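You operate a simulated robot arm through the tools that you are given. There is no shell and no other tool. Be economical: measure what you need, move in short steps, check, and stop when the job is done.

You run a simulated two-armed robot. Do the job below in one go: nothing can be reset, and whatever is moved stays where it is left.

Task
Pick up the white bottle marked "clean" from the top of the side table with one hand, pass it to the other hand and put it on the spot under the brass tap. Set down upright: white bottle.
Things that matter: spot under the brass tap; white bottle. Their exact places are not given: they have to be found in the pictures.

The check looks at the end state, three seconds after you hand in, the way a careful person would. Anything else that was tipped, shoved, dropped, spilled or broken makes it a failure.

Robot
Two 7-joint arms with two-finger parallel grippers on one trunk, on a base that drives. Base frame: it is fixed to the floor where the robot stands at the start and does not move with it; the origin is under the middle of the robot, x ahead of it, y to its left, z up. Lengths are in mm, angles in degrees, forces in N, time in s.
The left shoulder is at the start at [70, 188, 1165], the right one opposite. With the tool pointing down near the work surface each hand reaches from about 300 to 800 mm from the robot's upright axis, wherever it stands, measured 20 degrees to its own side. Places, roughly: spot under the brass tap [700, -400, 600]. Payload 3.91 kg a hand.
The TCP of each hand is the grasp point between the finger pads, 30 mm short of the fingertips. In the tool frame z runs along the fingers and y along their closing line. Largest opening 110 mm; finger width 20, thickness 10; the body of the gripper, 48 by 112 mm, starts 55 mm behind the TCP.
Orientation is told as [roll, pitch, yaw] about the base's x, y, z axes, in that order, counted from this pose: with the fingers straight down and closing along the base's y, the tool's x points along the base's -x, its y along +y and its z along -z.

Tools
- The arms move only by the tool apply_moves. It takes "left_series", "right_series" or both (then of equal length, played together; a hand with none holds still); each is a list of rows, each a list of 7 numbers: the shift along the base's x, y, z in mm, then the turn, a rotation vector about the base's x, y, z in degrees, then the opening, from 0 (shut) to 1 (fully open). In form: [[x, y, z, ax, ay, az, claw], ...]. A call has 1 to 12 rows; each row shifts and turns the commanded pose from where the row before left it. Rows are played at 5 a second. More than 50 mm and 8.6 degrees between two rows, or a gripper value outside its range, and nothing of the call is played. Where a pose cannot be reached the arm comes as near as it can. A force on the tool above 40 N (or 10 N above the force at the start of the call, whichever is more), or a blocked arm, ends the call early, and 0.2 s more pass. The fingers move at their own pace (about 72 mm/s each) and stop on an object; they squeeze with about 29 N. The grip force told is the motor's: it shows also when the fingers shut on nothing. Time passes only in rows, and 0.2 s behind the last, so rows that do not move let the fingers close. It gives the time, the measured TCP pose, the force on the tool (base axes), the opening and the grip force at its end, in the units of the frame above (readings bear some noise), with the torque about the TCP (base axes, N m) and any sound that the robot's microphone picked up.
- Cameras (640 x 400 px; columns grow to the right, rows downward): "scene" is now at [135.7, -15.4, 1384]; the picture's right is [-0.18, -0.98, -0.00], its down [-0.63, 0.11, -0.77] and it looks along [0.76, -0.14, -0.64] (base axes); focal length 252 px, centre (320, 200). "left" rides on the left gripper at [73, -17, -103] in its tool frame; the picture's right is [0.23, 0.97, 0.00], its down [-0.76, 0.18, -0.62] and it looks along [-0.61, 0.14, 0.78] (tool axes); focal length 222 px, centre (320, 200). "right" rides on the right gripper at [72, 17, -103] in its tool frame; the picture's right is [-0.23, 0.97, 0.00], its down [-0.76, -0.18, -0.62] and it looks along [-0.61, -0.14, 0.78] (tool axes); focal length 222 px, centre (320, 200).
- get_image(camera): a new picture of that camera. It takes no simulated time.
- raise_lower(by): slides the trunk up (or, below 0, down) by that many mm; the arms and the scene camera ride with it, the base frame stays. It gives what a move gives, with no picture.
- steer(legs): drives the robot by 1 to 6 legs, each [ahead, turn to the left] in mm and degrees, along the robot's own axes; the way and the turn of a leg run together, so that a leg with both is an arc; at most 1500 mm and 180 degrees a leg. The arms and the cameras ride along, it lands a little off, and it stops where it bumps. It gives what a move gives.
- head_to(pan, tilt): turns the head with the scene camera to pan (to the left, within 86 degrees either way) and tilt (down, from -29 to 69), counted from straight ahead of the robot. It gives what a move gives.
- locate(camera, pixels): there is no depth. For up to 12 entries [column, row, z] of the newest picture of that camera ("zoom" is the newest enlarged one), the place [x, y] in the base frame at which the ray of that pixel passes the height z, good to about 3 mm. It takes no simulated time.
- zoom(camera, box): a new picture of the part [left, top, right, bottom] of that camera's present view, enlarged. It takes no simulated time.
- finish_job(): hands the job in; it is judged then, once.

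Go step by step. Measure first, check grasps and placings, and put right what went wrong. The budget is 80 turns and 58 pictures, counting those below and the enlarged ones. Unless the task says otherwise, let go and move clear before handing in, and close with one line.

The tools are called after "Request:" as a command line: name --argument value ..., lists and objects as JSON in quotes. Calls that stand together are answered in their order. apply_moves: Moves the arms, as the interface text tells. Its arguments: {"type":"object","properties":{"left_series":{"type":"array"},"right_series":{"type":"array"}},"required":[]} The other tools are called the same way: raise_lower (by) slides the trunk up or down; steer (legs) drives the base; head_to (pan, tilt) turns the head that bears the scene camera; get_image (camera) takes a picture; locate (camera, pixels) gives the place at which the rays of pixels pass given heights; zoom (camera, box) takes an enlarged picture of a part of a camera's view; finish_job () hands the job in.

At the start:

```text
t: 0.0
left_tool_pos: [623.8, 108.3, 1100.3]
left_orientation: [0.0, 0.0, 0.2]
left_wrist_force: [-0.6, 1.2, -0.6]
left_ft_torque: [0.0, 0.01, 0.0]
left_gripper_width: 110.0
left_grasp_force: 0.0
right_tool_pos: [425.8, -312.6, 1211.0]
right_orientation: [0.0, 0.0, 0.2]
right_wrist_force: [0.3, 0.6, 0.4]
right_ft_torque: [-0.01, 0.04, 0.03]
right_gripper_width: 109.8
right_grasp_force: 0.1
trunk travel left (down, up): [-675.0, 265.0]
robot x, y, heading: [1.4, -3.9, 0.0]
head pan, tilt: [-10.2, 39.8]
```

scene: 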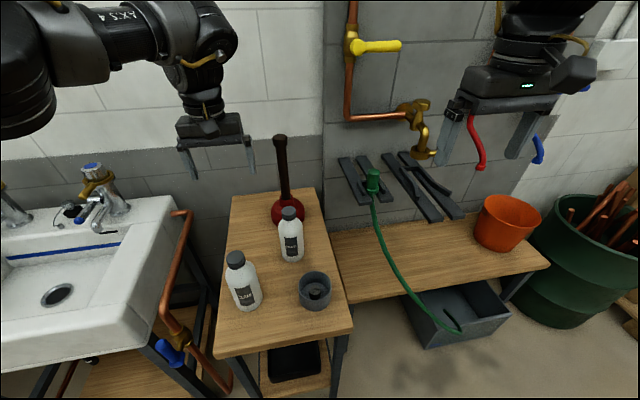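
right: 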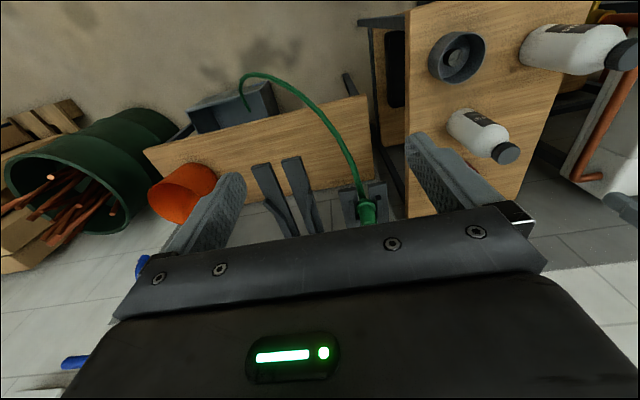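
left: 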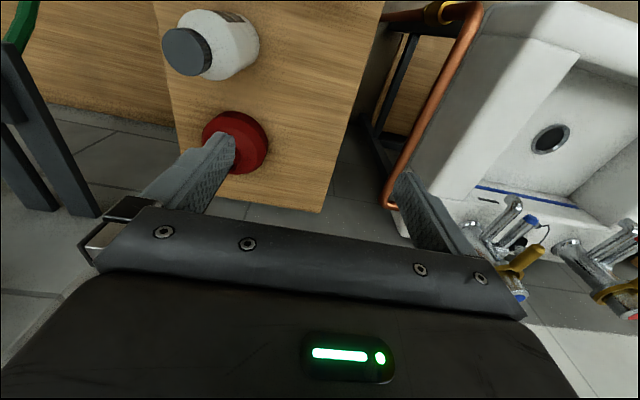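

Two white bottles stand on the side table, at about (243,282) and (290,235) in the scene picture. I zoom in to read their labels and to see the area under the brass tap.

Request:
zoom --camera "scene" --box '[210, 190, 350, 320]'

Request:
zoom --camera "scene" --box '[320, 80, 560, 330]'

```text
3.08 times, centred on (280, 255) of scene
```

zoom: 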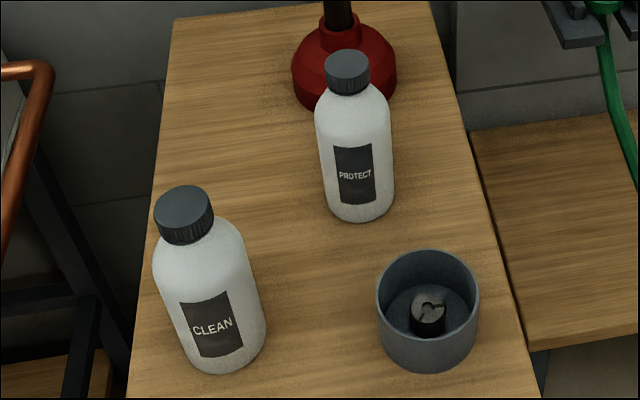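

```text
1.60 times, centred on (440, 205) of scene
```

zoom: 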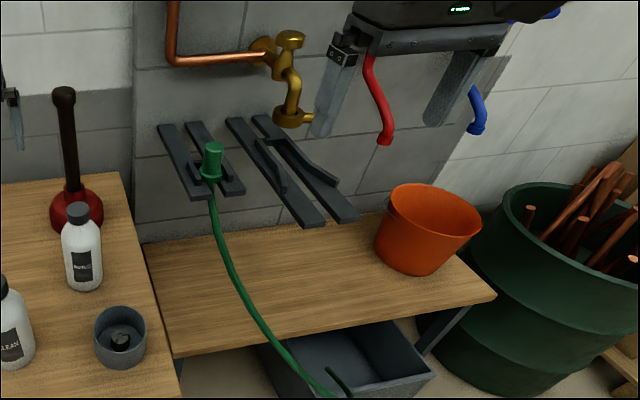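

The bottle marked CLEAN is the left one, at about (243,282). I now measure its base, the tap and the slatted racks at several trial heights.

Request:
get_image --camera "scene"

Request:
locate --camera "scene" --pixels '[[249, 309, 800], [234, 257, 980], [290, 261, 800], [288, 211, 960], [315, 305, 800], [285, 222, 800], [430, 187, 600], [430, 187, 800], [430, 187, 900], [428, 156, 1000], [428, 156, 1100], [500, 245, 600]]'

Request:
locate --camera "scene" --pixels '[[548, 266, 600], [358, 302, 600], [352, 332, 800], [217, 356, 800], [232, 194, 800], [315, 189, 800], [335, 230, 600], [427, 221, 700], [462, 217, 700], [387, 153, 700], [400, 153, 700], [420, 193, 700]]'

```text
52 pictures are left
```

scene: 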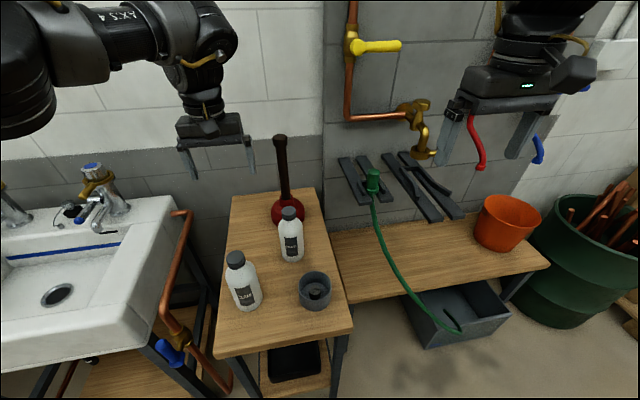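

```text
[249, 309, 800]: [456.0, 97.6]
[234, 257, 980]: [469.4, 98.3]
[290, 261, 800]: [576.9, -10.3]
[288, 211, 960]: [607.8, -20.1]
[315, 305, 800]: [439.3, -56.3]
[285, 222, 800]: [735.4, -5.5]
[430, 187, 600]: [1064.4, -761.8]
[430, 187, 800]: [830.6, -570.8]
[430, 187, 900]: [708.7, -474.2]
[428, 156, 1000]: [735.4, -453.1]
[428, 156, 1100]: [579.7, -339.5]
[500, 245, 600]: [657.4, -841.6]
```

```text
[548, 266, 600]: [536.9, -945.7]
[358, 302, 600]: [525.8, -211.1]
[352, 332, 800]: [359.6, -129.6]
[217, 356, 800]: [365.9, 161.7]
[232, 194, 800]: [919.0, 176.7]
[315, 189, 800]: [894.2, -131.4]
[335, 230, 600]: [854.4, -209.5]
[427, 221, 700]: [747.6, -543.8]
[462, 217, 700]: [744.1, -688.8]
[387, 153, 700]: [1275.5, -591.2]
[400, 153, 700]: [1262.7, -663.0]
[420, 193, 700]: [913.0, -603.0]
```

The bench works out at about z=600 and the table at 800. The racks are still unclear, so I zoom on them from both the right camera and the scene camera.

Request:
zoom --camera "right" --box '[140, 60, 420, 240]'

Request:
zoom --camera "scene" --box '[325, 90, 485, 235]'

```text
2.22 times, centred on (280, 150) of right
```

zoom: 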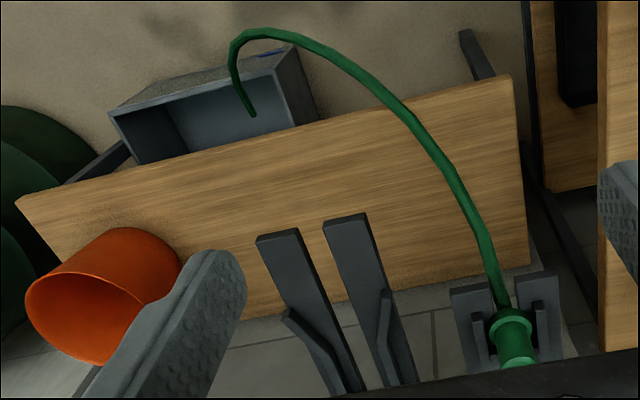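

```text
2.76 times, centred on (405, 162) of scene
```

zoom: 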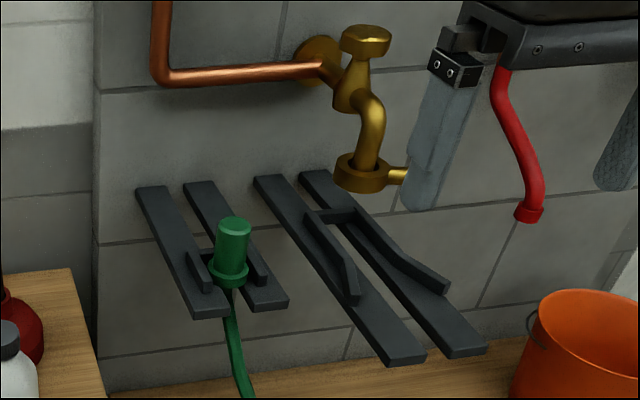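

Two dark wall forks lie between the tap and the bench. I triangulate the fork tips and the bench edge with both cameras.

Request:
locate --camera "right" --pixels '[[260, 167, 700], [260, 167, 800], [260, 167, 900], [291, 159, 700], [291, 159, 800], [291, 159, 900], [371, 112, 600], [371, 112, 500], [148, 150, 600], [362, 95, 600], [366, 200, 900], [366, 200, 800]]'

Request:
locate --camera "scene" --pixels '[[457.5, 217, 700], [457.5, 217, 800], [457.5, 217, 900], [435, 220, 700], [435, 220, 800], [435, 220, 900], [358, 302, 500], [358, 302, 600], [548, 266, 500], [548, 266, 600], [373, 190, 900], [373, 190, 800]]'

```text
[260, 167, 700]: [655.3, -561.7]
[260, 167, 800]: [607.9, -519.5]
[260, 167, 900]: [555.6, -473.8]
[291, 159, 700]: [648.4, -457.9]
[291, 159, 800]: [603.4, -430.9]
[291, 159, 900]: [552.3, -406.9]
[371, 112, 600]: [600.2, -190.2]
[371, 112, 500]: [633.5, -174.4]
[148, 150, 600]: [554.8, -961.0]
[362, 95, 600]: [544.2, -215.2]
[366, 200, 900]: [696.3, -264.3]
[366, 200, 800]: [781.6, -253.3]
```

```text
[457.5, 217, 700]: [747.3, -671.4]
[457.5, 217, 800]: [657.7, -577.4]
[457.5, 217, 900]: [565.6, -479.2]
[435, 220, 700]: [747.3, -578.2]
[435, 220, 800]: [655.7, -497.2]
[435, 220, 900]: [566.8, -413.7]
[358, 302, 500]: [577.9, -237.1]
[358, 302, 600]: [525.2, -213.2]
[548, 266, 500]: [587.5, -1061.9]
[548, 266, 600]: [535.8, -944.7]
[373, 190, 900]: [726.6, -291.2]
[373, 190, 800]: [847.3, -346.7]
```

The fork tips sit at z≈900 and x≈565, with the bench below at about 600. I zoom on the bench for a mark and on the tap outlet for a finer position.

Request:
zoom --camera "scene" --box '[340, 205, 480, 305]'

Request:
locate --camera "scene" --pixels '[[335, 229, 600], [470, 213, 600], [411, 137, 1000], [423, 157, 1000], [423, 157, 1050], [423, 157, 950], [366, 160, 900], [348, 160, 900], [392, 153, 900], [404, 152, 900]]'

```text
4.00 times, centred on (410, 255) of scene
```

zoom: 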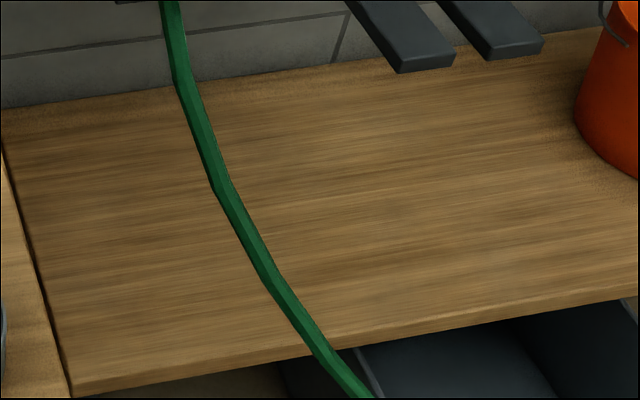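

```text
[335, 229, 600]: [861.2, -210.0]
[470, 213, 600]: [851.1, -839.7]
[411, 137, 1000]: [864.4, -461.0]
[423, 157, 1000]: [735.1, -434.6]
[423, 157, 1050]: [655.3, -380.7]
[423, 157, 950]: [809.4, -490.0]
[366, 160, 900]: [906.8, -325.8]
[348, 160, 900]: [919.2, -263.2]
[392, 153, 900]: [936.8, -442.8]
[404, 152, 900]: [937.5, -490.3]
```

There is no visible mark on the bench, so the spot is the bench top straight below the tap outlet. The green hose arcs over that area, so I triangulate it from both cameras.

Request:
locate --camera "scene" --pixels '[[375, 205, 900], [375, 205, 600], [380, 225, 900], [380, 225, 600], [387, 245, 900], [387, 245, 600], [395, 263, 800], [395, 263, 500], [410, 287, 700], [410, 287, 400], [430, 309, 600], [430, 309, 300]]'

Request:
locate --camera "right" --pixels '[[356.6, 181.5, 900], [356.6, 181.5, 600], [340.8, 141, 900], [340.8, 141, 600], [318, 109.5, 800], [318, 109.5, 500], [289, 84.7, 700], [289, 84.7, 400], [266, 74, 600], [266, 74, 300], [249, 110, 500], [249, 110, 300]]'

```text
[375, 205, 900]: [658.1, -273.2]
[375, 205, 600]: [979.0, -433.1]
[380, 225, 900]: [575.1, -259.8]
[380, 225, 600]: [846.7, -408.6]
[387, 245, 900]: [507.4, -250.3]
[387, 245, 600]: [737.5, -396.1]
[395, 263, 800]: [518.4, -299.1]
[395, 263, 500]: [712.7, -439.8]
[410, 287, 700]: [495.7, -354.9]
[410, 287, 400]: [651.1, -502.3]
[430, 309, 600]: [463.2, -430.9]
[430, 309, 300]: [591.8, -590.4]
```

```text
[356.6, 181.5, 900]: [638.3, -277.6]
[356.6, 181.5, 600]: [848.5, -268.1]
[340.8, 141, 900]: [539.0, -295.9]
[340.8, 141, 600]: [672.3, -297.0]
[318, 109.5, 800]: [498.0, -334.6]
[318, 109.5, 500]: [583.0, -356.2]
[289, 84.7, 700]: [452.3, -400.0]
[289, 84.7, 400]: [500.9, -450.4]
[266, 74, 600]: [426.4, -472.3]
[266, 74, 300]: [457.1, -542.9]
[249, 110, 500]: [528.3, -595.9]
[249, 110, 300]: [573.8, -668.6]
```

The hose runs from about (650,-280,900) through (580,-296,806) and (525,-340,720) to (463,-412,635), so I'll approach the spot from the right front, below the fork. First I bring the left hand back over the CLEAN bottle for a closer look.

Request:
apply_moves --left_series '[[-48, 0, 0, 0, 0, 0, 1], [-48, 0, 0, 0, 0, 0, 1], [-48, 0, 0, 0, 0, 0, 1], [-40, 0, 0, 0, 0, 0, 1]]'

Request:
get_image --camera "left"

Request:
zoom --camera "scene" --box '[200, 235, 280, 325]'

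```text
t: 1.0
left_tool_pos: [490.8, 122.3, 1116.6]
left_orientation: [0.0, 0.0, 0.1]
left_wrist_force: [-0.8, 0.5, -0.4]
left_ft_torque: [-0.02, -0.01, 0.0]
left_gripper_width: 110.1
left_grasp_force: 0.0
left hand out of reach, approached as far as the arm can: row 3, 4
right_tool_pos: [424.8, -311.8, 1211.0]
right_orientation: [-0.1, 0.0, 0.2]
right_wrist_force: [0.1, 0.6, 0.3]
right_ft_torque: [-0.02, 0.02, 0.02]
right_gripper_width: 109.8
right_grasp_force: 0.0
trunk travel left (down, up): [-675.0, 265.0]
robot x, y, heading: [0.8, 3.9, 0.2]
head pan, tilt: [-10.2, 39.8]
```

```text
48 pictures are left
```

left: 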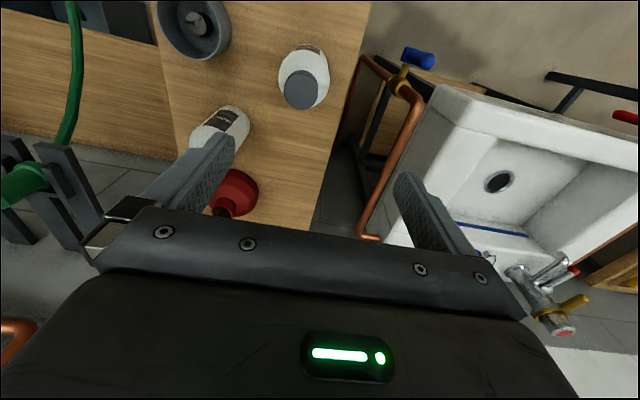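

```text
4.44 times, centred on (240, 280) of scene
```

zoom: 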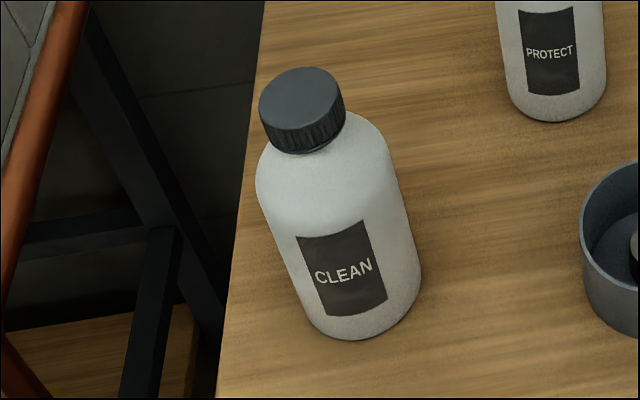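

The cap top shows at (300,90) in the left view and (303,100) in the zoom. I triangulate the cap top and the base.

Request:
locate --camera "left" --pixels '[[300, 90, 980], [300, 90, 950], [300, 90, 920], [284, 90, 950], [316, 90, 950], [279, 76, 880], [329, 76, 880], [304, 46, 800]]'

Request:
locate --camera "zoom" --pixels '[[303, 97, 980], [303, 97, 950], [303, 97, 920], [260, 97, 950], [346, 97, 950], [365, 340, 800], [303, 310, 800], [420, 270, 800], [257, 190, 880], [390, 150, 880]]'

```text
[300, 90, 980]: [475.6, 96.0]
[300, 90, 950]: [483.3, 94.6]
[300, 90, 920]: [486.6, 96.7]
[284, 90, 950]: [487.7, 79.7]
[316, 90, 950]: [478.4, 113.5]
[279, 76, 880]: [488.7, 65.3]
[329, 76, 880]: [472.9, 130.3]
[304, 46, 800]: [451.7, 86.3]
```

```text
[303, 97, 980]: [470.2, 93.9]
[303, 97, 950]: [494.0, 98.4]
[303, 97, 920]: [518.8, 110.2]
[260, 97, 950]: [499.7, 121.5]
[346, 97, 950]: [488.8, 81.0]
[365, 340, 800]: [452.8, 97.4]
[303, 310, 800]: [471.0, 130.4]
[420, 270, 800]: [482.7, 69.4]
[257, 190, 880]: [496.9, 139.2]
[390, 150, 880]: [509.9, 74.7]
```

The bottle stands at about (481,97) with a radius of about 33 mm. Its cap runs from z≈939 to z≈965. I lower the left hand a little to see where the commanded pose sits.

Request:
apply_moves --left_series '[[0, 0, -30, 0, 0, 0, 1], [0, 0, -20, 0, 0, 0, 1]]'

```text
t: 1.6
left_tool_pos: [499.8, 126.6, 1071.8]
left_orientation: [0.0, 0.0, -0.1]
left_wrist_force: [0.4, 0.2, 0.0]
left_ft_torque: [-0.01, -0.01, -0.02]
left_gripper_width: 110.3
left_grasp_force: 0.1
left hand out of reach, approached as far as the arm can: row 1, 2
right_tool_pos: [425.9, -312.6, 1210.6]
right_orientation: [0.0, 0.0, 0.2]
right_wrist_force: [-0.4, -0.5, -0.2]
right_ft_torque: [0.0, 0.04, -0.01]
right_gripper_width: 109.9
right_grasp_force: 0.0
trunk travel left (down, up): [-675.0, 265.0]
robot x, y, heading: [-0.9, 2.5, 0.1]
head pan, tilt: [-10.2, 39.8]
```

The left arm cannot fold in close at this height. I raise the trunk by 200, which also gives the scene camera a second viewpoint for locating the tap outlet.

Request:
raise_lower --by 200

Request:
zoom --camera "scene" --box '[320, 110, 520, 260]'

```text
t: 3.8
left_tool_pos: [499.7, 127.1, 1271.8]
left_orientation: [0.1, 0.2, 0.0]
left_wrist_force: [-0.6, 0.3, -0.7]
left_ft_torque: [0.02, 0.03, 0.01]
left_gripper_width: 109.6
left_grasp_force: 0.0
right_tool_pos: [425.7, -311.7, 1411.3]
right_orientation: [0.0, 0.0, 0.2]
right_wrist_force: [-0.7, 0.1, -0.3]
right_ft_torque: [0.01, 0.01, 0.01]
right_gripper_width: 110.1
right_grasp_force: 0.1
trunk travel left (down, up): [-875.0, 65.0]
robot x, y, heading: [-0.1, -0.7, 0.1]
head pan, tilt: [-10.2, 39.8]
```

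```text
2.67 times, centred on (420, 185) of scene
```

zoom: 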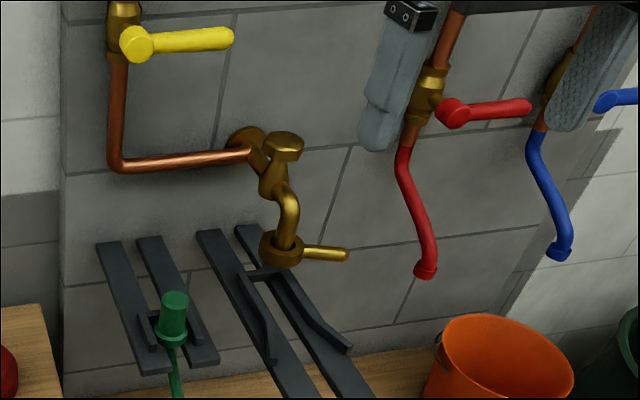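

The tap outlet ring is at (282,248) in this zoom, and I have its earlier ray, so I locate it again from the new height.

Request:
locate --camera "zoom" --pixels '[[282, 248, 1040], [282, 248, 1000], [282, 248, 960], [283, 262, 1000], [283, 262, 960], [247, 140, 1150], [247, 140, 1100], [205, 235, 900], [248, 230, 900]]'

```text
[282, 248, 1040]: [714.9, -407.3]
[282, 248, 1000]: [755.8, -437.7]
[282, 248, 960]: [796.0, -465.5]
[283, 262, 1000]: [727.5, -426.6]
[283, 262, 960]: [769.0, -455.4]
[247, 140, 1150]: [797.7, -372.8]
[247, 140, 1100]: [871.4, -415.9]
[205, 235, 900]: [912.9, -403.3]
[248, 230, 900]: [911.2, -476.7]
```

The outlet is at about (742,-428,1013). Now I lower the left hand over the bottle, checking the pose as I go.

Request:
apply_moves --left_series '[[0, 0, -50, 0, 0, 0, 1], [0, 0, -50, 0, 0, 0, 1], [0, 0, -50, 0, 0, 0, 1], [0, 0, 0, 0, 0, 0, 1]]'

```text
t: 4.8
left_tool_pos: [508.4, 134.8, 1129.0]
left_orientation: [0.1, 0.0, 0.0]
left_wrist_force: [-0.6, -1.1, -0.5]
left_ft_torque: [0.0, -0.02, 0.03]
left_gripper_width: 109.9
left_grasp_force: 0.1
left hand out of reach, approached as far as the arm can: row 1, 2
right_tool_pos: [424.6, -312.1, 1410.2]
right_orientation: [0.0, 0.0, 0.1]
right_wrist_force: [-0.1, 0.0, 0.6]
right_ft_torque: [0.03, -0.01, -0.03]
right_gripper_width: 109.9
right_grasp_force: 0.0
trunk travel left (down, up): [-875.0, 65.0]
robot x, y, heading: [-2.2, -2.3, 0.2]
head pan, tilt: [-10.2, 39.8]
```

The pose is reachable again. I move to above the cap at about (481,97,1012), with the fingertips still above the cap top, and look.

Request:
apply_moves --left_series '[[-10, -13, -30, 0, 0, 0, 1], [-10, -13, -30, 0, 0, 0, 1], [-7, -12, -30, 0, 0, 0, 1], [0, 0, -20, 0, 0, 0, 1], [0, 0, 0, 0, 0, 0, 1]]'

Request:
get_image --camera "left"

Request:
get_image --camera "scene"

```text
t: 6.0
left_tool_pos: [493.1, 99.3, 1017.3]
left_orientation: [0.0, 0.1, 0.0]
left_wrist_force: [-0.2, -0.2, -0.2]
left_ft_torque: [-0.01, -0.02, 0.02]
left_gripper_width: 109.9
left_grasp_force: 0.1
left hand out of reach, approached as far as the arm can: row 1, 2
right_tool_pos: [424.5, -312.6, 1411.0]
right_orientation: [0.0, 0.0, 0.1]
right_wrist_force: [-0.4, 0.1, 0.4]
right_ft_torque: [-0.02, 0.02, -0.01]
right_gripper_width: 109.9
right_grasp_force: 0.1
trunk travel left (down, up): [-875.0, 65.0]
robot x, y, heading: [2.0, 4.7, -0.0]
head pan, tilt: [-10.2, 39.8]
```

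```text
45 pictures are left
```

left: 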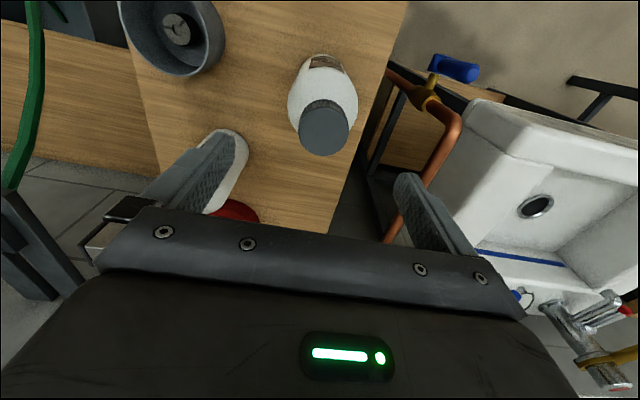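

```text
44 pictures are left
```

scene: 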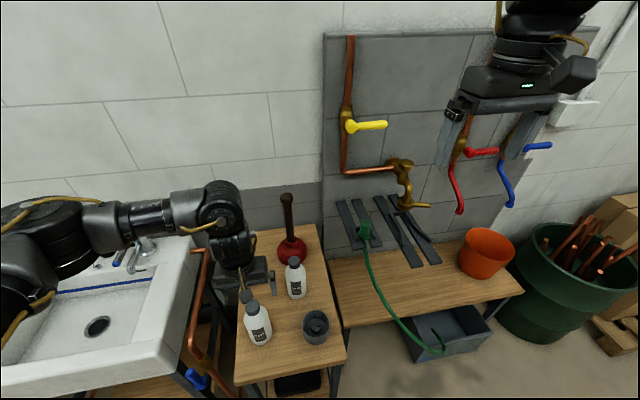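

The cap top is at about (326,115) in the left view, so I locate it to fix the offset.

Request:
locate --camera "left" --pixels '[[325, 120, 965], [325, 120, 960], [299, 122, 962], [350, 122, 962], [325, 152, 965], [325, 103, 965], [213, 170, 900]]'

Request:
locate --camera "scene" --pixels '[[251, 302, 970], [251, 302, 960], [251, 302, 950], [261, 345, 800]]'

```text
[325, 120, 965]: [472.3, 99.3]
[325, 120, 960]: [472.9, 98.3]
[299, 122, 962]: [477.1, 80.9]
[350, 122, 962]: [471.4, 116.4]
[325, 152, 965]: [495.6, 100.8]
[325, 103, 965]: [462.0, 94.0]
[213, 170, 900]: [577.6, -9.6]
```

```text
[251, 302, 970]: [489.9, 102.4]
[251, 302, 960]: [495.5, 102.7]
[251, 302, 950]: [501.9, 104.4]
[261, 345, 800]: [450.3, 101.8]
```

The cap centre is at about (482,99). I descend so the pads straddle the cap, and close only after checking the reading.

Request:
apply_moves --left_series '[[-4, 0, -16, 0, 0, 0, 1], [-4, 0, -16, 0, 0, 0, 1], [-3, 0, -16, 0, 0, 0, 1], [0, 0, 0, 0, 0, 0, 1]]'

Request:
zoom --camera "scene" --box '[200, 240, 320, 360]'

Request:
get_image --camera "left"

```text
t: 7.0
left_tool_pos: [481.7, 99.1, 969.4]
left_orientation: [0.0, 0.1, 0.1]
left_wrist_force: [0.1, 0.7, 0.1]
left_ft_torque: [0.02, 0.05, -0.02]
left_gripper_width: 110.0
left_grasp_force: 0.0
right_tool_pos: [424.6, -312.5, 1411.3]
right_orientation: [0.0, 0.0, 0.1]
right_wrist_force: [0.4, 0.2, -0.3]
right_ft_torque: [-0.02, -0.01, -0.04]
right_gripper_width: 110.3
right_grasp_force: 0.0
trunk travel left (down, up): [-875.0, 65.0]
robot x, y, heading: [-1.9, -0.4, -0.1]
head pan, tilt: [-10.2, 39.8]
```

```text
3.33 times, centred on (260, 300) of scene
```

zoom: 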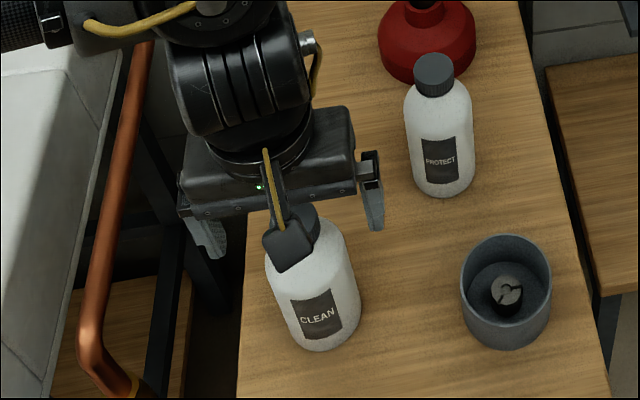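

```text
42 pictures are left
```

left: 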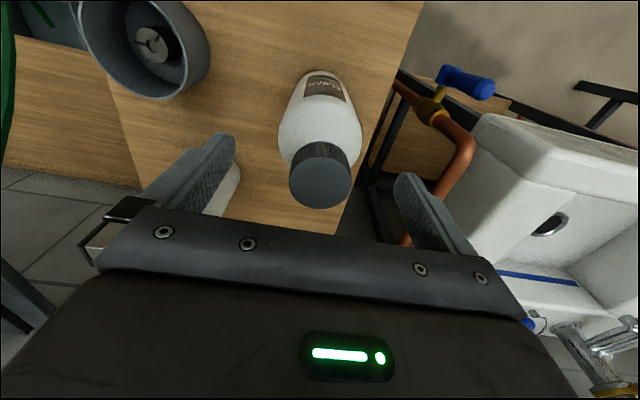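

I check the cap top centre at (320,182) against the TCP at (481.7,99.1).

Request:
locate --camera "left" --pixels '[[320, 182, 965], [320, 182, 960], [289, 175, 962], [351, 180, 962], [230, 137, 939], [402, 176, 939], [320, 205, 965], [320, 158, 965]]'

```text
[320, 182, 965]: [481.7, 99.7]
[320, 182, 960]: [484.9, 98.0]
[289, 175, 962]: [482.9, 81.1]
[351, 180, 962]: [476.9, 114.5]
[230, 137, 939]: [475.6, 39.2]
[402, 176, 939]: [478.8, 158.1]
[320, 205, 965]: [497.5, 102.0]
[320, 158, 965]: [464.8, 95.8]
```

The alignment is exact: the cap is at (481.7,99.7). I close on the cap.

Request:
apply_moves --left_series '[[0, 0, 0, 0, 0, 0, 0.6], [0, 0, 0, 0, 0, 0, 0.4], [0, 0, 0, 0, 0, 0, 0], [0, 0, 0, 0, 0, 0, 0], [0, 0, 0, 0, 0, 0, 0], [0, 0, 0, 0, 0, 0, 0]]'

Request:
get_image --camera "left"

```text
t: 8.4
left_tool_pos: [481.1, 99.8, 968.4]
left_orientation: [0.1, 0.0, 0.0]
left_wrist_force: [1.5, -1.4, 4.5]
left_ft_torque: [-0.03, -0.07, -0.07]
left_gripper_width: 37.4
left_grasp_force: 29.2
right_tool_pos: [424.7, -312.3, 1410.9]
right_orientation: [0.1, 0.1, 0.1]
right_wrist_force: [-0.6, 0.5, 0.2]
right_ft_torque: [0.01, 0.0, -0.01]
right_gripper_width: 110.4
right_grasp_force: 0.0
trunk travel left (down, up): [-875.0, 65.0]
robot x, y, heading: [1.9, 3.2, -0.1]
head pan, tilt: [-10.2, 39.8]
```

```text
41 pictures are left
```

left: 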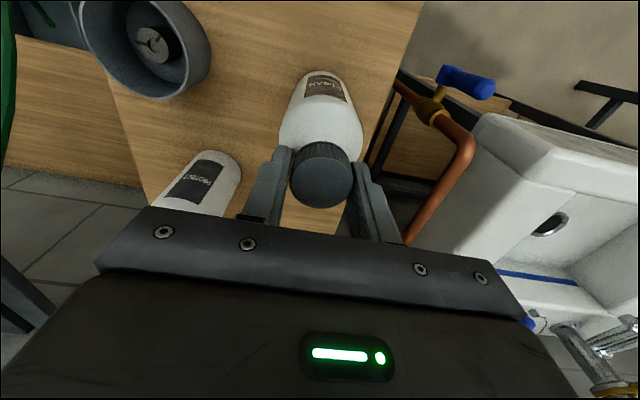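

The grip is firm on the cap, 37 mm wide at 29 N. I lift straight up and check that the bottle follows.

Request:
apply_moves --left_series '[[0, 0, 15, 0, 0, 0, 0], [2, 0, 25, 0, 0, 0, 0], [5, 0, 35, 0, 0, 0, 0], [8, 0, 35, 0, 0, 0, 0], [10, 0, 35, 0, 0, 0, 0], [10, 0, 20, 0, 0, 0, 0], [0, 0, 0, 0, 0, 0, 0]]'

Request:
get_image --camera "scene"

```text
t: 10.0
left_tool_pos: [523.2, 100.8, 1131.1]
left_orientation: [-0.1, 0.1, 0.0]
left_wrist_force: [0.5, 0.2, -5.5]
left_ft_torque: [0.02, -0.06, 0.0]
left_gripper_width: 35.3
left_grasp_force: 29.0
left hand out of reach, approached as far as the arm can: row 3
right_tool_pos: [426.2, -312.1, 1411.0]
right_orientation: [0.0, 0.1, 0.2]
right_wrist_force: [-0.2, 0.4, -1.2]
right_ft_torque: [0.03, 0.03, 0.0]
right_gripper_width: 109.9
right_grasp_force: 0.0
trunk travel left (down, up): [-875.0, 65.0]
robot x, y, heading: [-3.1, -0.8, 0.1]
head pan, tilt: [-10.2, 39.8]
```

```text
40 pictures are left
```

scene: 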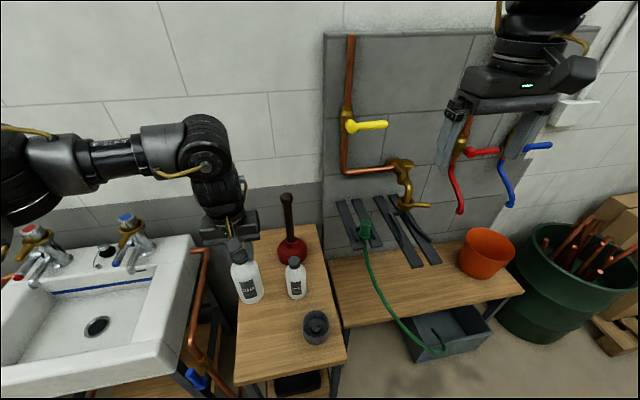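

The bottle is lifted and weighs about 5 N. The width went from 37.4 to 35.3, so I check for slip.

Request:
get_image --camera "left"

Request:
zoom --camera "scene" --box '[190, 200, 310, 310]'

```text
39 pictures are left
```

left: 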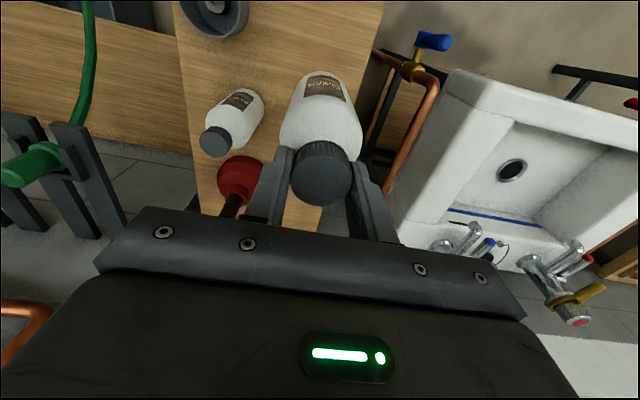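

```text
3.64 times, centred on (250, 255) of scene
```

zoom: 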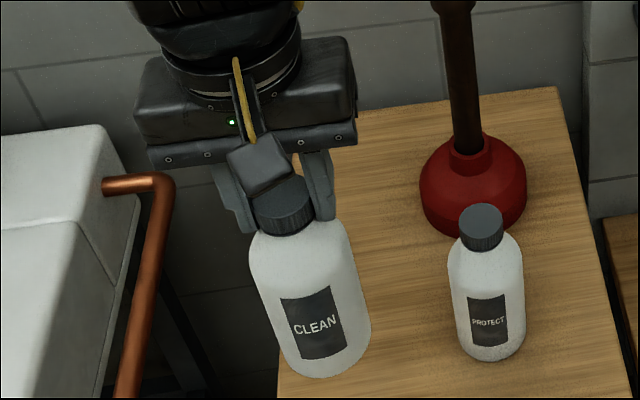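

The bottle hangs straight with no visible slip. I back the robot away from the table so the handover happens in free space.

Request:
steer --legs '[[-250, 0]]'

```text
t: 11.8
left_tool_pos: [276.4, 101.1, 1130.6]
left_orientation: [0.0, 0.1, 0.1]
left_wrist_force: [0.2, -0.4, -5.5]
left_ft_torque: [0.05, -0.02, -0.03]
left_gripper_width: 35.0
left_grasp_force: 29.2
right_tool_pos: [179.9, -311.9, 1410.1]
right_orientation: [-0.1, 0.2, 0.1]
right_wrist_force: [0.8, 0.6, 0.6]
right_ft_torque: [-0.04, 0.03, 0.0]
right_gripper_width: 110.1
right_grasp_force: 0.0
trunk travel left (down, up): [-875.0, 65.0]
robot x, y, heading: [-244.0, 1.5, -0.0]
head pan, tilt: [-10.2, 39.8]
```

Now in free space, I move the left hand forward to the handover place and pitch the right hand up by 60 degrees.

Request:
apply_moves --left_series '[[12, -5, 5, 0, 0, 0, 0], [12, -5, 5, 0, 0, 0, 0], [12, -5, 5, 0, 0, 0, 0], [12, -5, 5, 0, 0, 0, 0], [12, -5, 5, 0, 0, 0, 0], [12, -5, 5, 0, 0, 0, 0], [12, -5, 5, 0, 0, 0, 0], [12, -5, 5, 0, 0, 0, 0], [0, 0, 0, 0, 0, 0, 0]]' --right_series '[[10, 0, -15, 0, -7.5, 0, 1], [10, 0, -15, 0, -7.5, 0, 1], [10, 0, -15, 0, -7.5, 0, 1], [10, 0, -15, 0, -7.5, 0, 1], [10, 0, -15, 0, -7.5, 0, 1], [10, 0, -15, 0, -7.5, 0, 1], [10, 0, -15, 0, -7.5, 0, 1], [10, 0, -15, 0, -7.5, 0, 1], [0, 0, 0, 0, 0, 0, 1]]'

```text
t: 13.8
left_tool_pos: [369.5, 62.2, 1171.7]
left_orientation: [-0.1, 0.1, 0.0]
left_wrist_force: [0.5, 0.3, -4.4]
left_ft_torque: [-0.03, 0.01, 0.0]
left_gripper_width: 35.2
left_grasp_force: 27.9
right_tool_pos: [261.1, -316.7, 1290.6]
right_orientation: [-0.2, -60.0, 0.3]
right_wrist_force: [0.5, 0.3, -0.2]
right_ft_torque: [0.0, -0.01, -0.04]
right_gripper_width: 110.2
right_grasp_force: 0.1
right hand out of reach, approached as far as the arm can: row 6, 8
trunk travel left (down, up): [-875.0, 65.0]
robot x, y, heading: [-248.6, 1.1, 0.1]
head pan, tilt: [-10.2, 39.8]
```

Pitch is reached. I turn the right hand 45 degrees to the left and bring it to about 150 mm short of the bottle body.

Request:
apply_moves --right_series '[[2, 25, -30, 0, 0, 5.6, 1], [2, 25, -30, 0, 0, 5.6, 1], [2, 33, -25, 0, 0, 5.6, 1], [2, 36, -20, 0, 0, 5.6, 1], [2, 40, -15, 0, 0, 5.6, 1], [2, 40, -15, 0, 0, 5.6, 1], [2, 40, -8, 0, 0, 5.6, 1], [2, 40, -6, 0, 0, 5.6, 1], [0, 0, 0, 0, 0, 0, 1]]'

Request:
get_image --camera "scene"

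Request:
get_image --camera "right"

```text
t: 15.8
left_tool_pos: [369.4, 61.1, 1169.8]
left_orientation: [0.0, 0.1, 0.2]
left_wrist_force: [0.4, -0.4, -4.7]
left_ft_torque: [-0.01, -0.01, -0.01]
left_gripper_width: 35.2
left_grasp_force: 29.1
right_tool_pos: [274.6, -89.9, 1189.7]
right_orientation: [-0.2, -59.9, 45.1]
right_wrist_force: [0.3, 0.6, 0.7]
right_ft_torque: [0.0, -0.02, -0.01]
right_gripper_width: 110.1
right_grasp_force: 0.0
right hand out of reach, approached as far as the arm can: row 6, 7, 8
trunk travel left (down, up): [-875.0, 65.0]
robot x, y, heading: [-245.6, -0.3, -0.3]
head pan, tilt: [-10.2, 39.8]
```

```text
37 pictures are left
```

scene: 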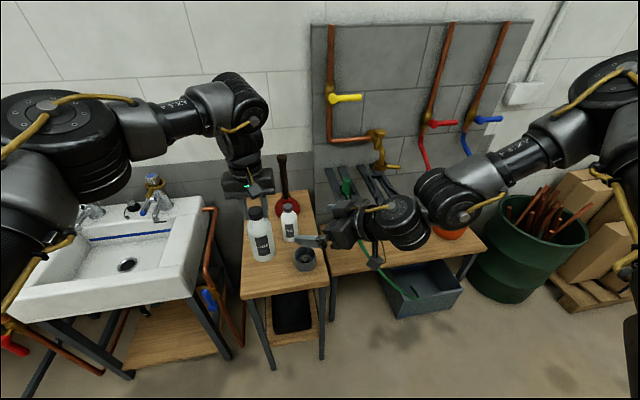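

```text
36 pictures are left
```

right: 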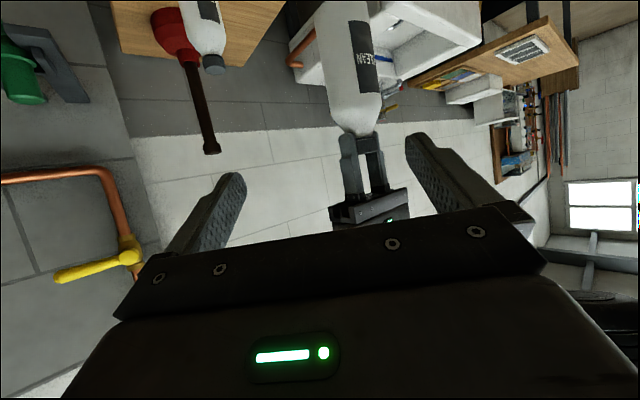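

The right arm is near its inner limit at (275,-90,1190), so I bring the left hand to it. The bottle body goes onto the right tool's axis, about 150 mm out.

Request:
apply_moves --left_series '[[0, -12, 16, 0, 0, 0, 0], [0, -16, 16, 0, 0, 0, 0], [0, -16, 16, 0, 0, 0, 0], [0, -15, 0, 0, 0, 0, 0], [0, 0, 0, 0, 0, 0, 0]]'

Request:
get_image --camera "right"

```text
t: 17.0
left_tool_pos: [370.0, 1.5, 1217.6]
left_orientation: [0.0, 0.2, -0.1]
left_wrist_force: [-0.8, -0.2, -5.2]
left_ft_torque: [-0.01, 0.0, 0.02]
left_gripper_width: 34.9
left_grasp_force: 28.7
right_tool_pos: [275.3, -90.5, 1189.7]
right_orientation: [0.0, -59.9, 45.0]
right_wrist_force: [-0.3, -0.7, 0.1]
right_ft_torque: [0.01, 0.0, 0.01]
right_gripper_width: 109.9
right_grasp_force: 0.0
trunk travel left (down, up): [-875.0, 65.0]
robot x, y, heading: [-245.6, -0.4, 0.1]
head pan, tilt: [-10.2, 39.8]
```

```text
35 pictures are left
```

right: 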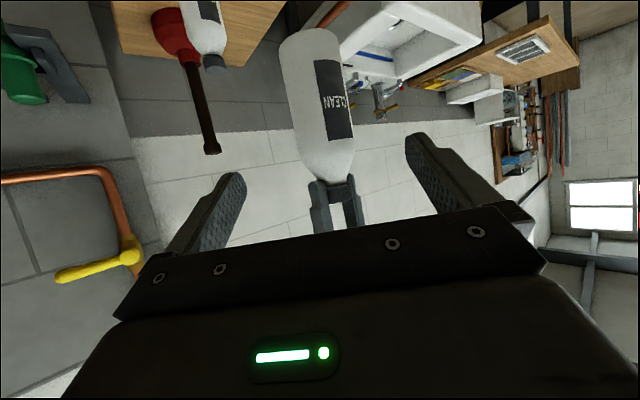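

The bottle is centred between the right fingers, at column ~322. I approach along the tool axis and stop about 10 mm short of the bottle's centre line to keep palm clearance.

Request:
apply_moves --right_series '[[15, 14.5, -12.5, 0, 0, 0, 1], [15, 14.5, -12.5, 0, 0, 0, 1], [15, 14.5, -12.5, 0, 0, 0, 1], [15, 14.5, -12.5, 0, 0, 0, 1], [14, 13.5, -12.5, 0, 0, 0, 1], [13.5, 13.5, -12.5, 0, 0, 0, 1], [0, 0, 0, 0, 0, 0, 1]]'

Request:
get_image --camera "right"

Request:
get_image --camera "scene"

```text
t: 18.6
left_tool_pos: [370.3, 0.4, 1218.9]
left_orientation: [0.1, 0.0, 0.1]
left_wrist_force: [0.4, 0.2, -5.2]
left_ft_torque: [-0.01, 0.01, -0.02]
left_gripper_width: 35.0
left_grasp_force: 29.6
right_tool_pos: [330.4, -100.6, 1192.4]
right_orientation: [-0.1, -59.9, 44.9]
right_wrist_force: [-0.7, 0.0, 0.0]
right_ft_torque: [-0.04, -0.02, 0.0]
right_gripper_width: 109.7
right_grasp_force: 0.0
right hand out of reach, approached as far as the arm can: row 1, 2, 3, 4, 5, 6
trunk travel left (down, up): [-875.0, 65.0]
robot x, y, heading: [-248.8, 0.5, -0.2]
head pan, tilt: [-10.2, 39.8]
```

```text
34 pictures are left
```

right: 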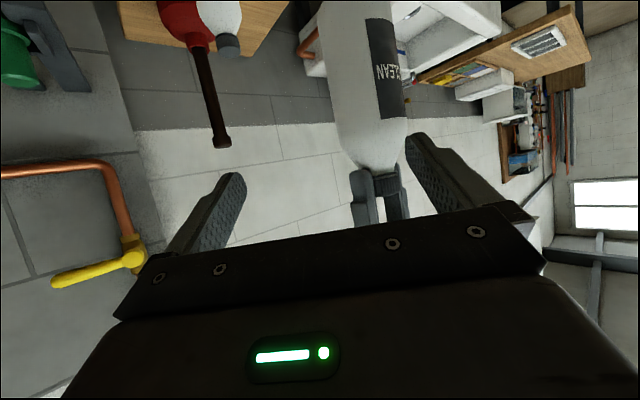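

```text
33 pictures are left
```

scene: 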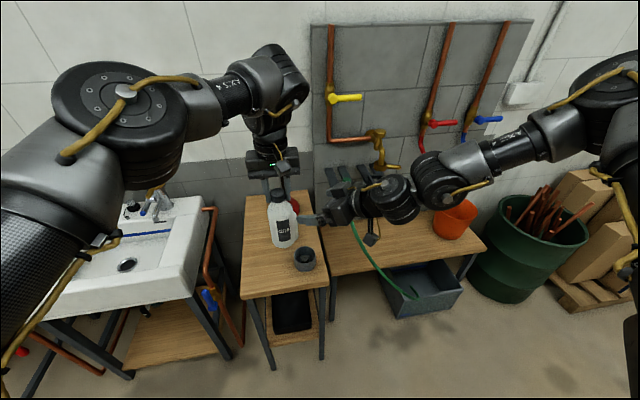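

The right arm was too folded along that path, and it now sits at (330,-101,1192). I move the left hand by (30,-30,15) so the bottle lies on the right tool's axis again, then re-measure.

Request:
apply_moves --left_series '[[10, -10, 5, 0, 0, 0, 0], [10, -10, 5, 0, 0, 0, 0], [10, -10, 5, 0, 0, 0, 0], [0, 0, 0, 0, 0, 0, 0]]' --right_series '[[0, 0, 0, 0, 0, 0, 1], [0, 0, 0, 0, 0, 0, 1], [2, 2, -4, 0, 0, 0, 1], [2, 2, -4, 0, 0, 0, 1]]'

Request:
get_image --camera "right"

```text
t: 19.6
left_tool_pos: [393.7, -24.3, 1230.9]
left_orientation: [-0.1, 0.1, 0.2]
left_wrist_force: [-0.3, -0.7, -5.0]
left_ft_torque: [-0.01, -0.01, -0.01]
left_gripper_width: 34.9
left_grasp_force: 28.8
left hand out of reach, approached as far as the arm can: row 3
right_tool_pos: [331.9, -103.4, 1189.3]
right_orientation: [-0.1, -59.9, 44.9]
right_wrist_force: [-0.6, 0.3, -0.4]
right_ft_torque: [0.01, -0.01, 0.01]
right_gripper_width: 110.3
right_grasp_force: 0.1
right hand out of reach, approached as far as the arm can: row 3, 4
trunk travel left (down, up): [-875.0, 65.0]
robot x, y, heading: [-251.5, -0.8, -0.1]
head pan, tilt: [-10.2, 39.8]
```

```text
32 pictures are left
```

right: 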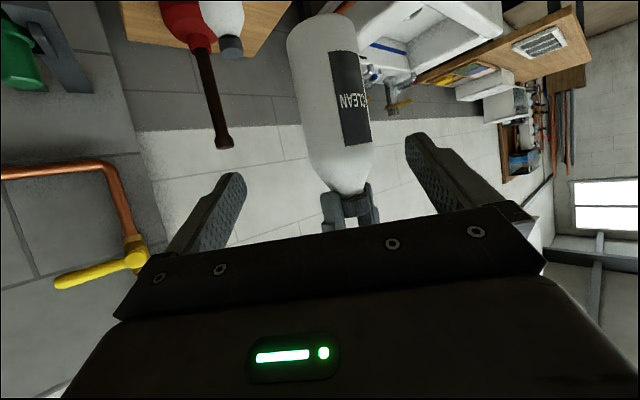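

The right arm can't go further left with this 45° yaw so high up. I turn it back to about 20° yaw, sidestep right, and lower both hands for a more comfortable reach.

Request:
apply_moves --left_series '[[0, 0, 0, 0, 0, 0, 0], [0, 0, 0, 0, 0, 0, 0], [0, 0, 0, 0, 0, 0, 0], [8, 0, -30, 0, 0, 0, 0], [8, 0, -30, 0, 0, 0, 0], [8, 0, -30, 0, 0, 0, 0], [8, 0, -30, 0, 0, 0, 0], [8, 0, -30, 0, 0, 0, 0], [0, 0, 0, 0, 0, 0, 0]]' --right_series '[[0, -15, -5, 0, 0, -8.3, 1], [0, -15, -5, 0, 0, -8.3, 1], [0, -15, -5, 0, 0, -8.3, 1], [0, 0, -28, 0, 0, 0, 1], [0, 0, -28, 0, 0, 0, 1], [0, 0, -28, 0, 0, 0, 1], [0, 0, -28, 0, 0, 0, 1], [0, 0, -28, 0, 0, 0, 1], [0, 0, 0, 0, 0, 0, 1]]'

Request:
get_image --camera "right"

```text
t: 21.6
left_tool_pos: [407.3, -10.5, 1081.9]
left_orientation: [0.0, -0.1, 0.1]
left_wrist_force: [0.6, 0.1, -5.0]
left_ft_torque: [-0.01, -0.01, -0.01]
left_gripper_width: 35.2
left_grasp_force: 28.6
left hand out of reach, approached as far as the arm can: row 5, 6, 7, 8
right_tool_pos: [320.8, -213.9, 1131.1]
right_orientation: [-0.1, -59.9, 20.1]
right_wrist_force: [0.4, -0.5, -0.4]
right_ft_torque: [0.04, 0.01, -0.02]
right_gripper_width: 110.0
right_grasp_force: 0.0
right hand out of reach, approached as far as the arm can: row 2, 3, 4, 5, 6, 7, 8
trunk travel left (down, up): [-875.0, 65.0]
robot x, y, heading: [-245.4, 0.4, 0.0]
head pan, tilt: [-10.2, 39.8]
```

```text
31 pictures are left
```

right: 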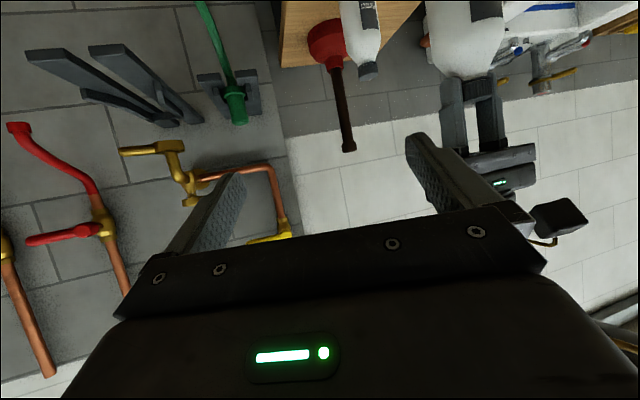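

Both arms are cramped because the hands are too close to the shoulders. I back up another 200 mm for room, then extend both hands further out.

Request:
steer --legs '[[-200, 0]]'

Request:
apply_moves --left_series '[[20, 8, 5, 0, 0, 0, 0], [20, 8, 5, 0, 0, 0, 0], [20, 8, 5, 0, 0, 0, 0], [20, 8, 5, 0, 0, 0, 0], [20, 8, 0, 0, 0, 0, 0], [0, 0, 0, 0, 0, 0, 0]]' --right_series '[[30, 0, 0, 0, 0, 0, 1], [30, 0, 0, 0, 0, 0, 1], [20, 0, 0, 0, 0, 0, 1], [10, 0, -10, 0, 0, 0, 1], [0, 0, -20, 0, 0, 0, 1], [0, 0, -20, 0, 0, 0, 1]]'

```text
t: 23.2
left_tool_pos: [209.0, -10.4, 1080.2]
left_orientation: [-0.2, 0.2, 0.1]
left_wrist_force: [0.2, -0.8, -5.7]
left_ft_torque: [0.02, -0.01, -0.04]
left_gripper_width: 35.0
left_grasp_force: 28.7
right_tool_pos: [122.4, -215.6, 1129.6]
right_orientation: [-0.1, -59.7, 20.0]
right_wrist_force: [-0.4, 0.2, 1.1]
right_ft_torque: [0.02, -0.03, 0.0]
right_gripper_width: 109.8
right_grasp_force: 0.0
trunk travel left (down, up): [-875.0, 65.0]
robot x, y, heading: [-447.3, -0.3, -0.1]
head pan, tilt: [-10.2, 39.8]
```

```text
t: 24.6
left_tool_pos: [218.2, 17.6, 1097.9]
left_orientation: [-0.2, 0.0, 0.1]
left_wrist_force: [-0.1, 1.0, -4.3]
left_ft_torque: [-0.01, -0.04, -0.02]
left_gripper_width: 34.9
left_grasp_force: 28.7
left hand out of reach, approached as far as the arm can: row 1, 2, 3, 4, 5
right_tool_pos: [189.3, -244.6, 1128.1]
right_orientation: [-0.1, -59.8, 20.1]
right_wrist_force: [-0.3, 0.7, -0.9]
right_ft_torque: [0.05, 0.01, 0.01]
right_gripper_width: 110.3
right_grasp_force: 0.0
right hand out of reach, approached as far as the arm can: row 2, 3, 4, 5, 6
trunk travel left (down, up): [-875.0, 65.0]
robot x, y, heading: [-447.2, 2.5, -0.0]
head pan, tilt: [-10.2, 39.8]
```

The left arm seems to hit a joint limit when it crosses the middle, and the right one when yawed inward. I bring the left hand back to an easy pose near the centre and turn the right hand to zero yaw to test its inward reach.

Request:
apply_moves --left_series '[[-10, 10, 15, 0, 0, 0, 0], [-10, 5, 15, 0, 0, 0, 0], [-10, 0, 15, 0, 0, 0, 0], [0, 0, 0, 0, 0, 0, 0], [0, 0, 0, 0, 0, 0, 0], [0, 0, 0, 0, 0, 0, 0]]' --right_series '[[0, 0, 0, 0, 0, -6.7, 1], [0, 0, 0, 0, 0, -6.7, 1], [0, 0, 0, 0, 0, -6.7, 1], [0, 10, -10, 0, 0, 0, 1], [0, 10, -10, 0, 0, 0, 1], [0, 10, -10, 0, 0, 0, 1]]'

Request:
get_image --camera "scene"

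```text
t: 26.0
left_tool_pos: [189.3, 33.1, 1142.1]
left_orientation: [-0.1, 0.0, 0.1]
left_wrist_force: [0.4, 0.0, -5.2]
left_ft_torque: [0.01, -0.02, 0.0]
left_gripper_width: 35.0
left_grasp_force: 28.9
right_tool_pos: [176.3, -266.1, 1149.0]
right_orientation: [-0.1, -60.0, 0.1]
right_wrist_force: [0.7, 0.1, 0.0]
right_ft_torque: [-0.01, -0.02, 0.0]
right_gripper_width: 110.1
right_grasp_force: 0.1
right hand out of reach, approached as far as the arm can: row 1, 2, 3, 4, 5, 6
trunk travel left (down, up): [-875.0, 65.0]
robot x, y, heading: [-447.9, 1.9, 0.0]
head pan, tilt: [-10.2, 39.8]
```

```text
30 pictures are left
```

scene: 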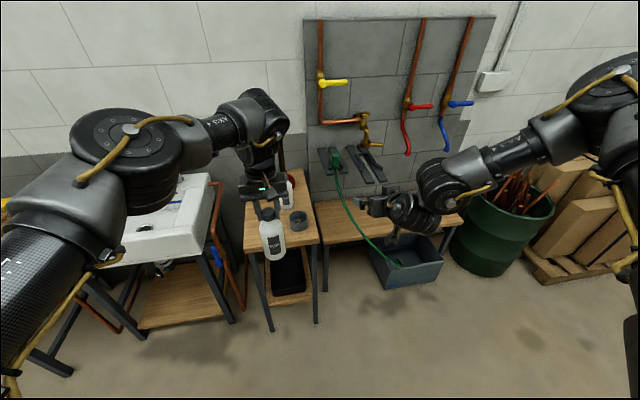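

The right wrist can't bend far enough for a flat approach at this height. Instead both hands will tilt: the left rolls −30° so the bottle's base swings to the right, and the right points 30° leftward-down with its yaw at 90°. Together that gives the same 60° grip angle.

Request:
apply_moves --left_series '[[-9, 4, 5, -7.5, 0, 0, 0], [-9, 4, 5, -7.5, 0, 0, 0], [-9, 4, 5, -7.5, 0, 0, 0], [-9, 4, 5, -7.5, 0, 0, 0], [0, 0, 0, 0, 0, 0, 0], [0, 0, 0, 0, 0, 0, 0], [0, 0, 0, 0, 0, 0, 0], [0, 0, 0, 0, 0, 0, 0], [0, 0, 0, 0, 0, 0, 0], [0, 0, 0, 0, 0, 0, 0], [0, 0, 0, 0, 0, 0, 0], [0, 0, 0, 0, 0, 0, 0]]' --right_series '[[-5, 5, 0, 0, 7.5, 0, 1], [-5, 5, 0, 0, 7.5, 0, 1], [-5, 5, 0, 0, 7.5, 0, 1], [-5, 5, 0, 0, 7.5, 0, 1], [0, 8, 0, 0, 0, 8.2, 1], [0, 8, 0, 0, 0, 8.2, 1], [0, 8, 0, 0, 0, 8.2, 1], [0, 8, 0, 0, 0, 8.2, 1], [0, 8, 0, 0, 0, 8.2, 1], [0, 8, 0, 0, 0, 8.2, 1], [0, 8, 0, 0, 0, 8.2, 1], [0, 8, 0, 0, 0, 8.2, 1]]'

```text
t: 28.6
left_tool_pos: [154.2, 48.1, 1162.0]
left_orientation: [-30.1, -0.1, 0.1]
left_wrist_force: [-0.3, -0.7, -5.1]
left_ft_torque: [0.25, -0.01, 0.02]
left_gripper_width: 35.2
left_grasp_force: 29.1
right_tool_pos: [152.7, -189.3, 1150.1]
right_orientation: [-0.1, -29.9, 65.7]
right_wrist_force: [-0.4, 0.2, 0.4]
right_ft_torque: [-0.03, -0.01, 0.01]
right_gripper_width: 109.9
right_grasp_force: 0.2
right hand out of reach, approached as far as the arm can: row 4
trunk travel left (down, up): [-875.0, 65.0]
robot x, y, heading: [-449.4, 2.7, -0.3]
head pan, tilt: [-10.2, 39.8]
```

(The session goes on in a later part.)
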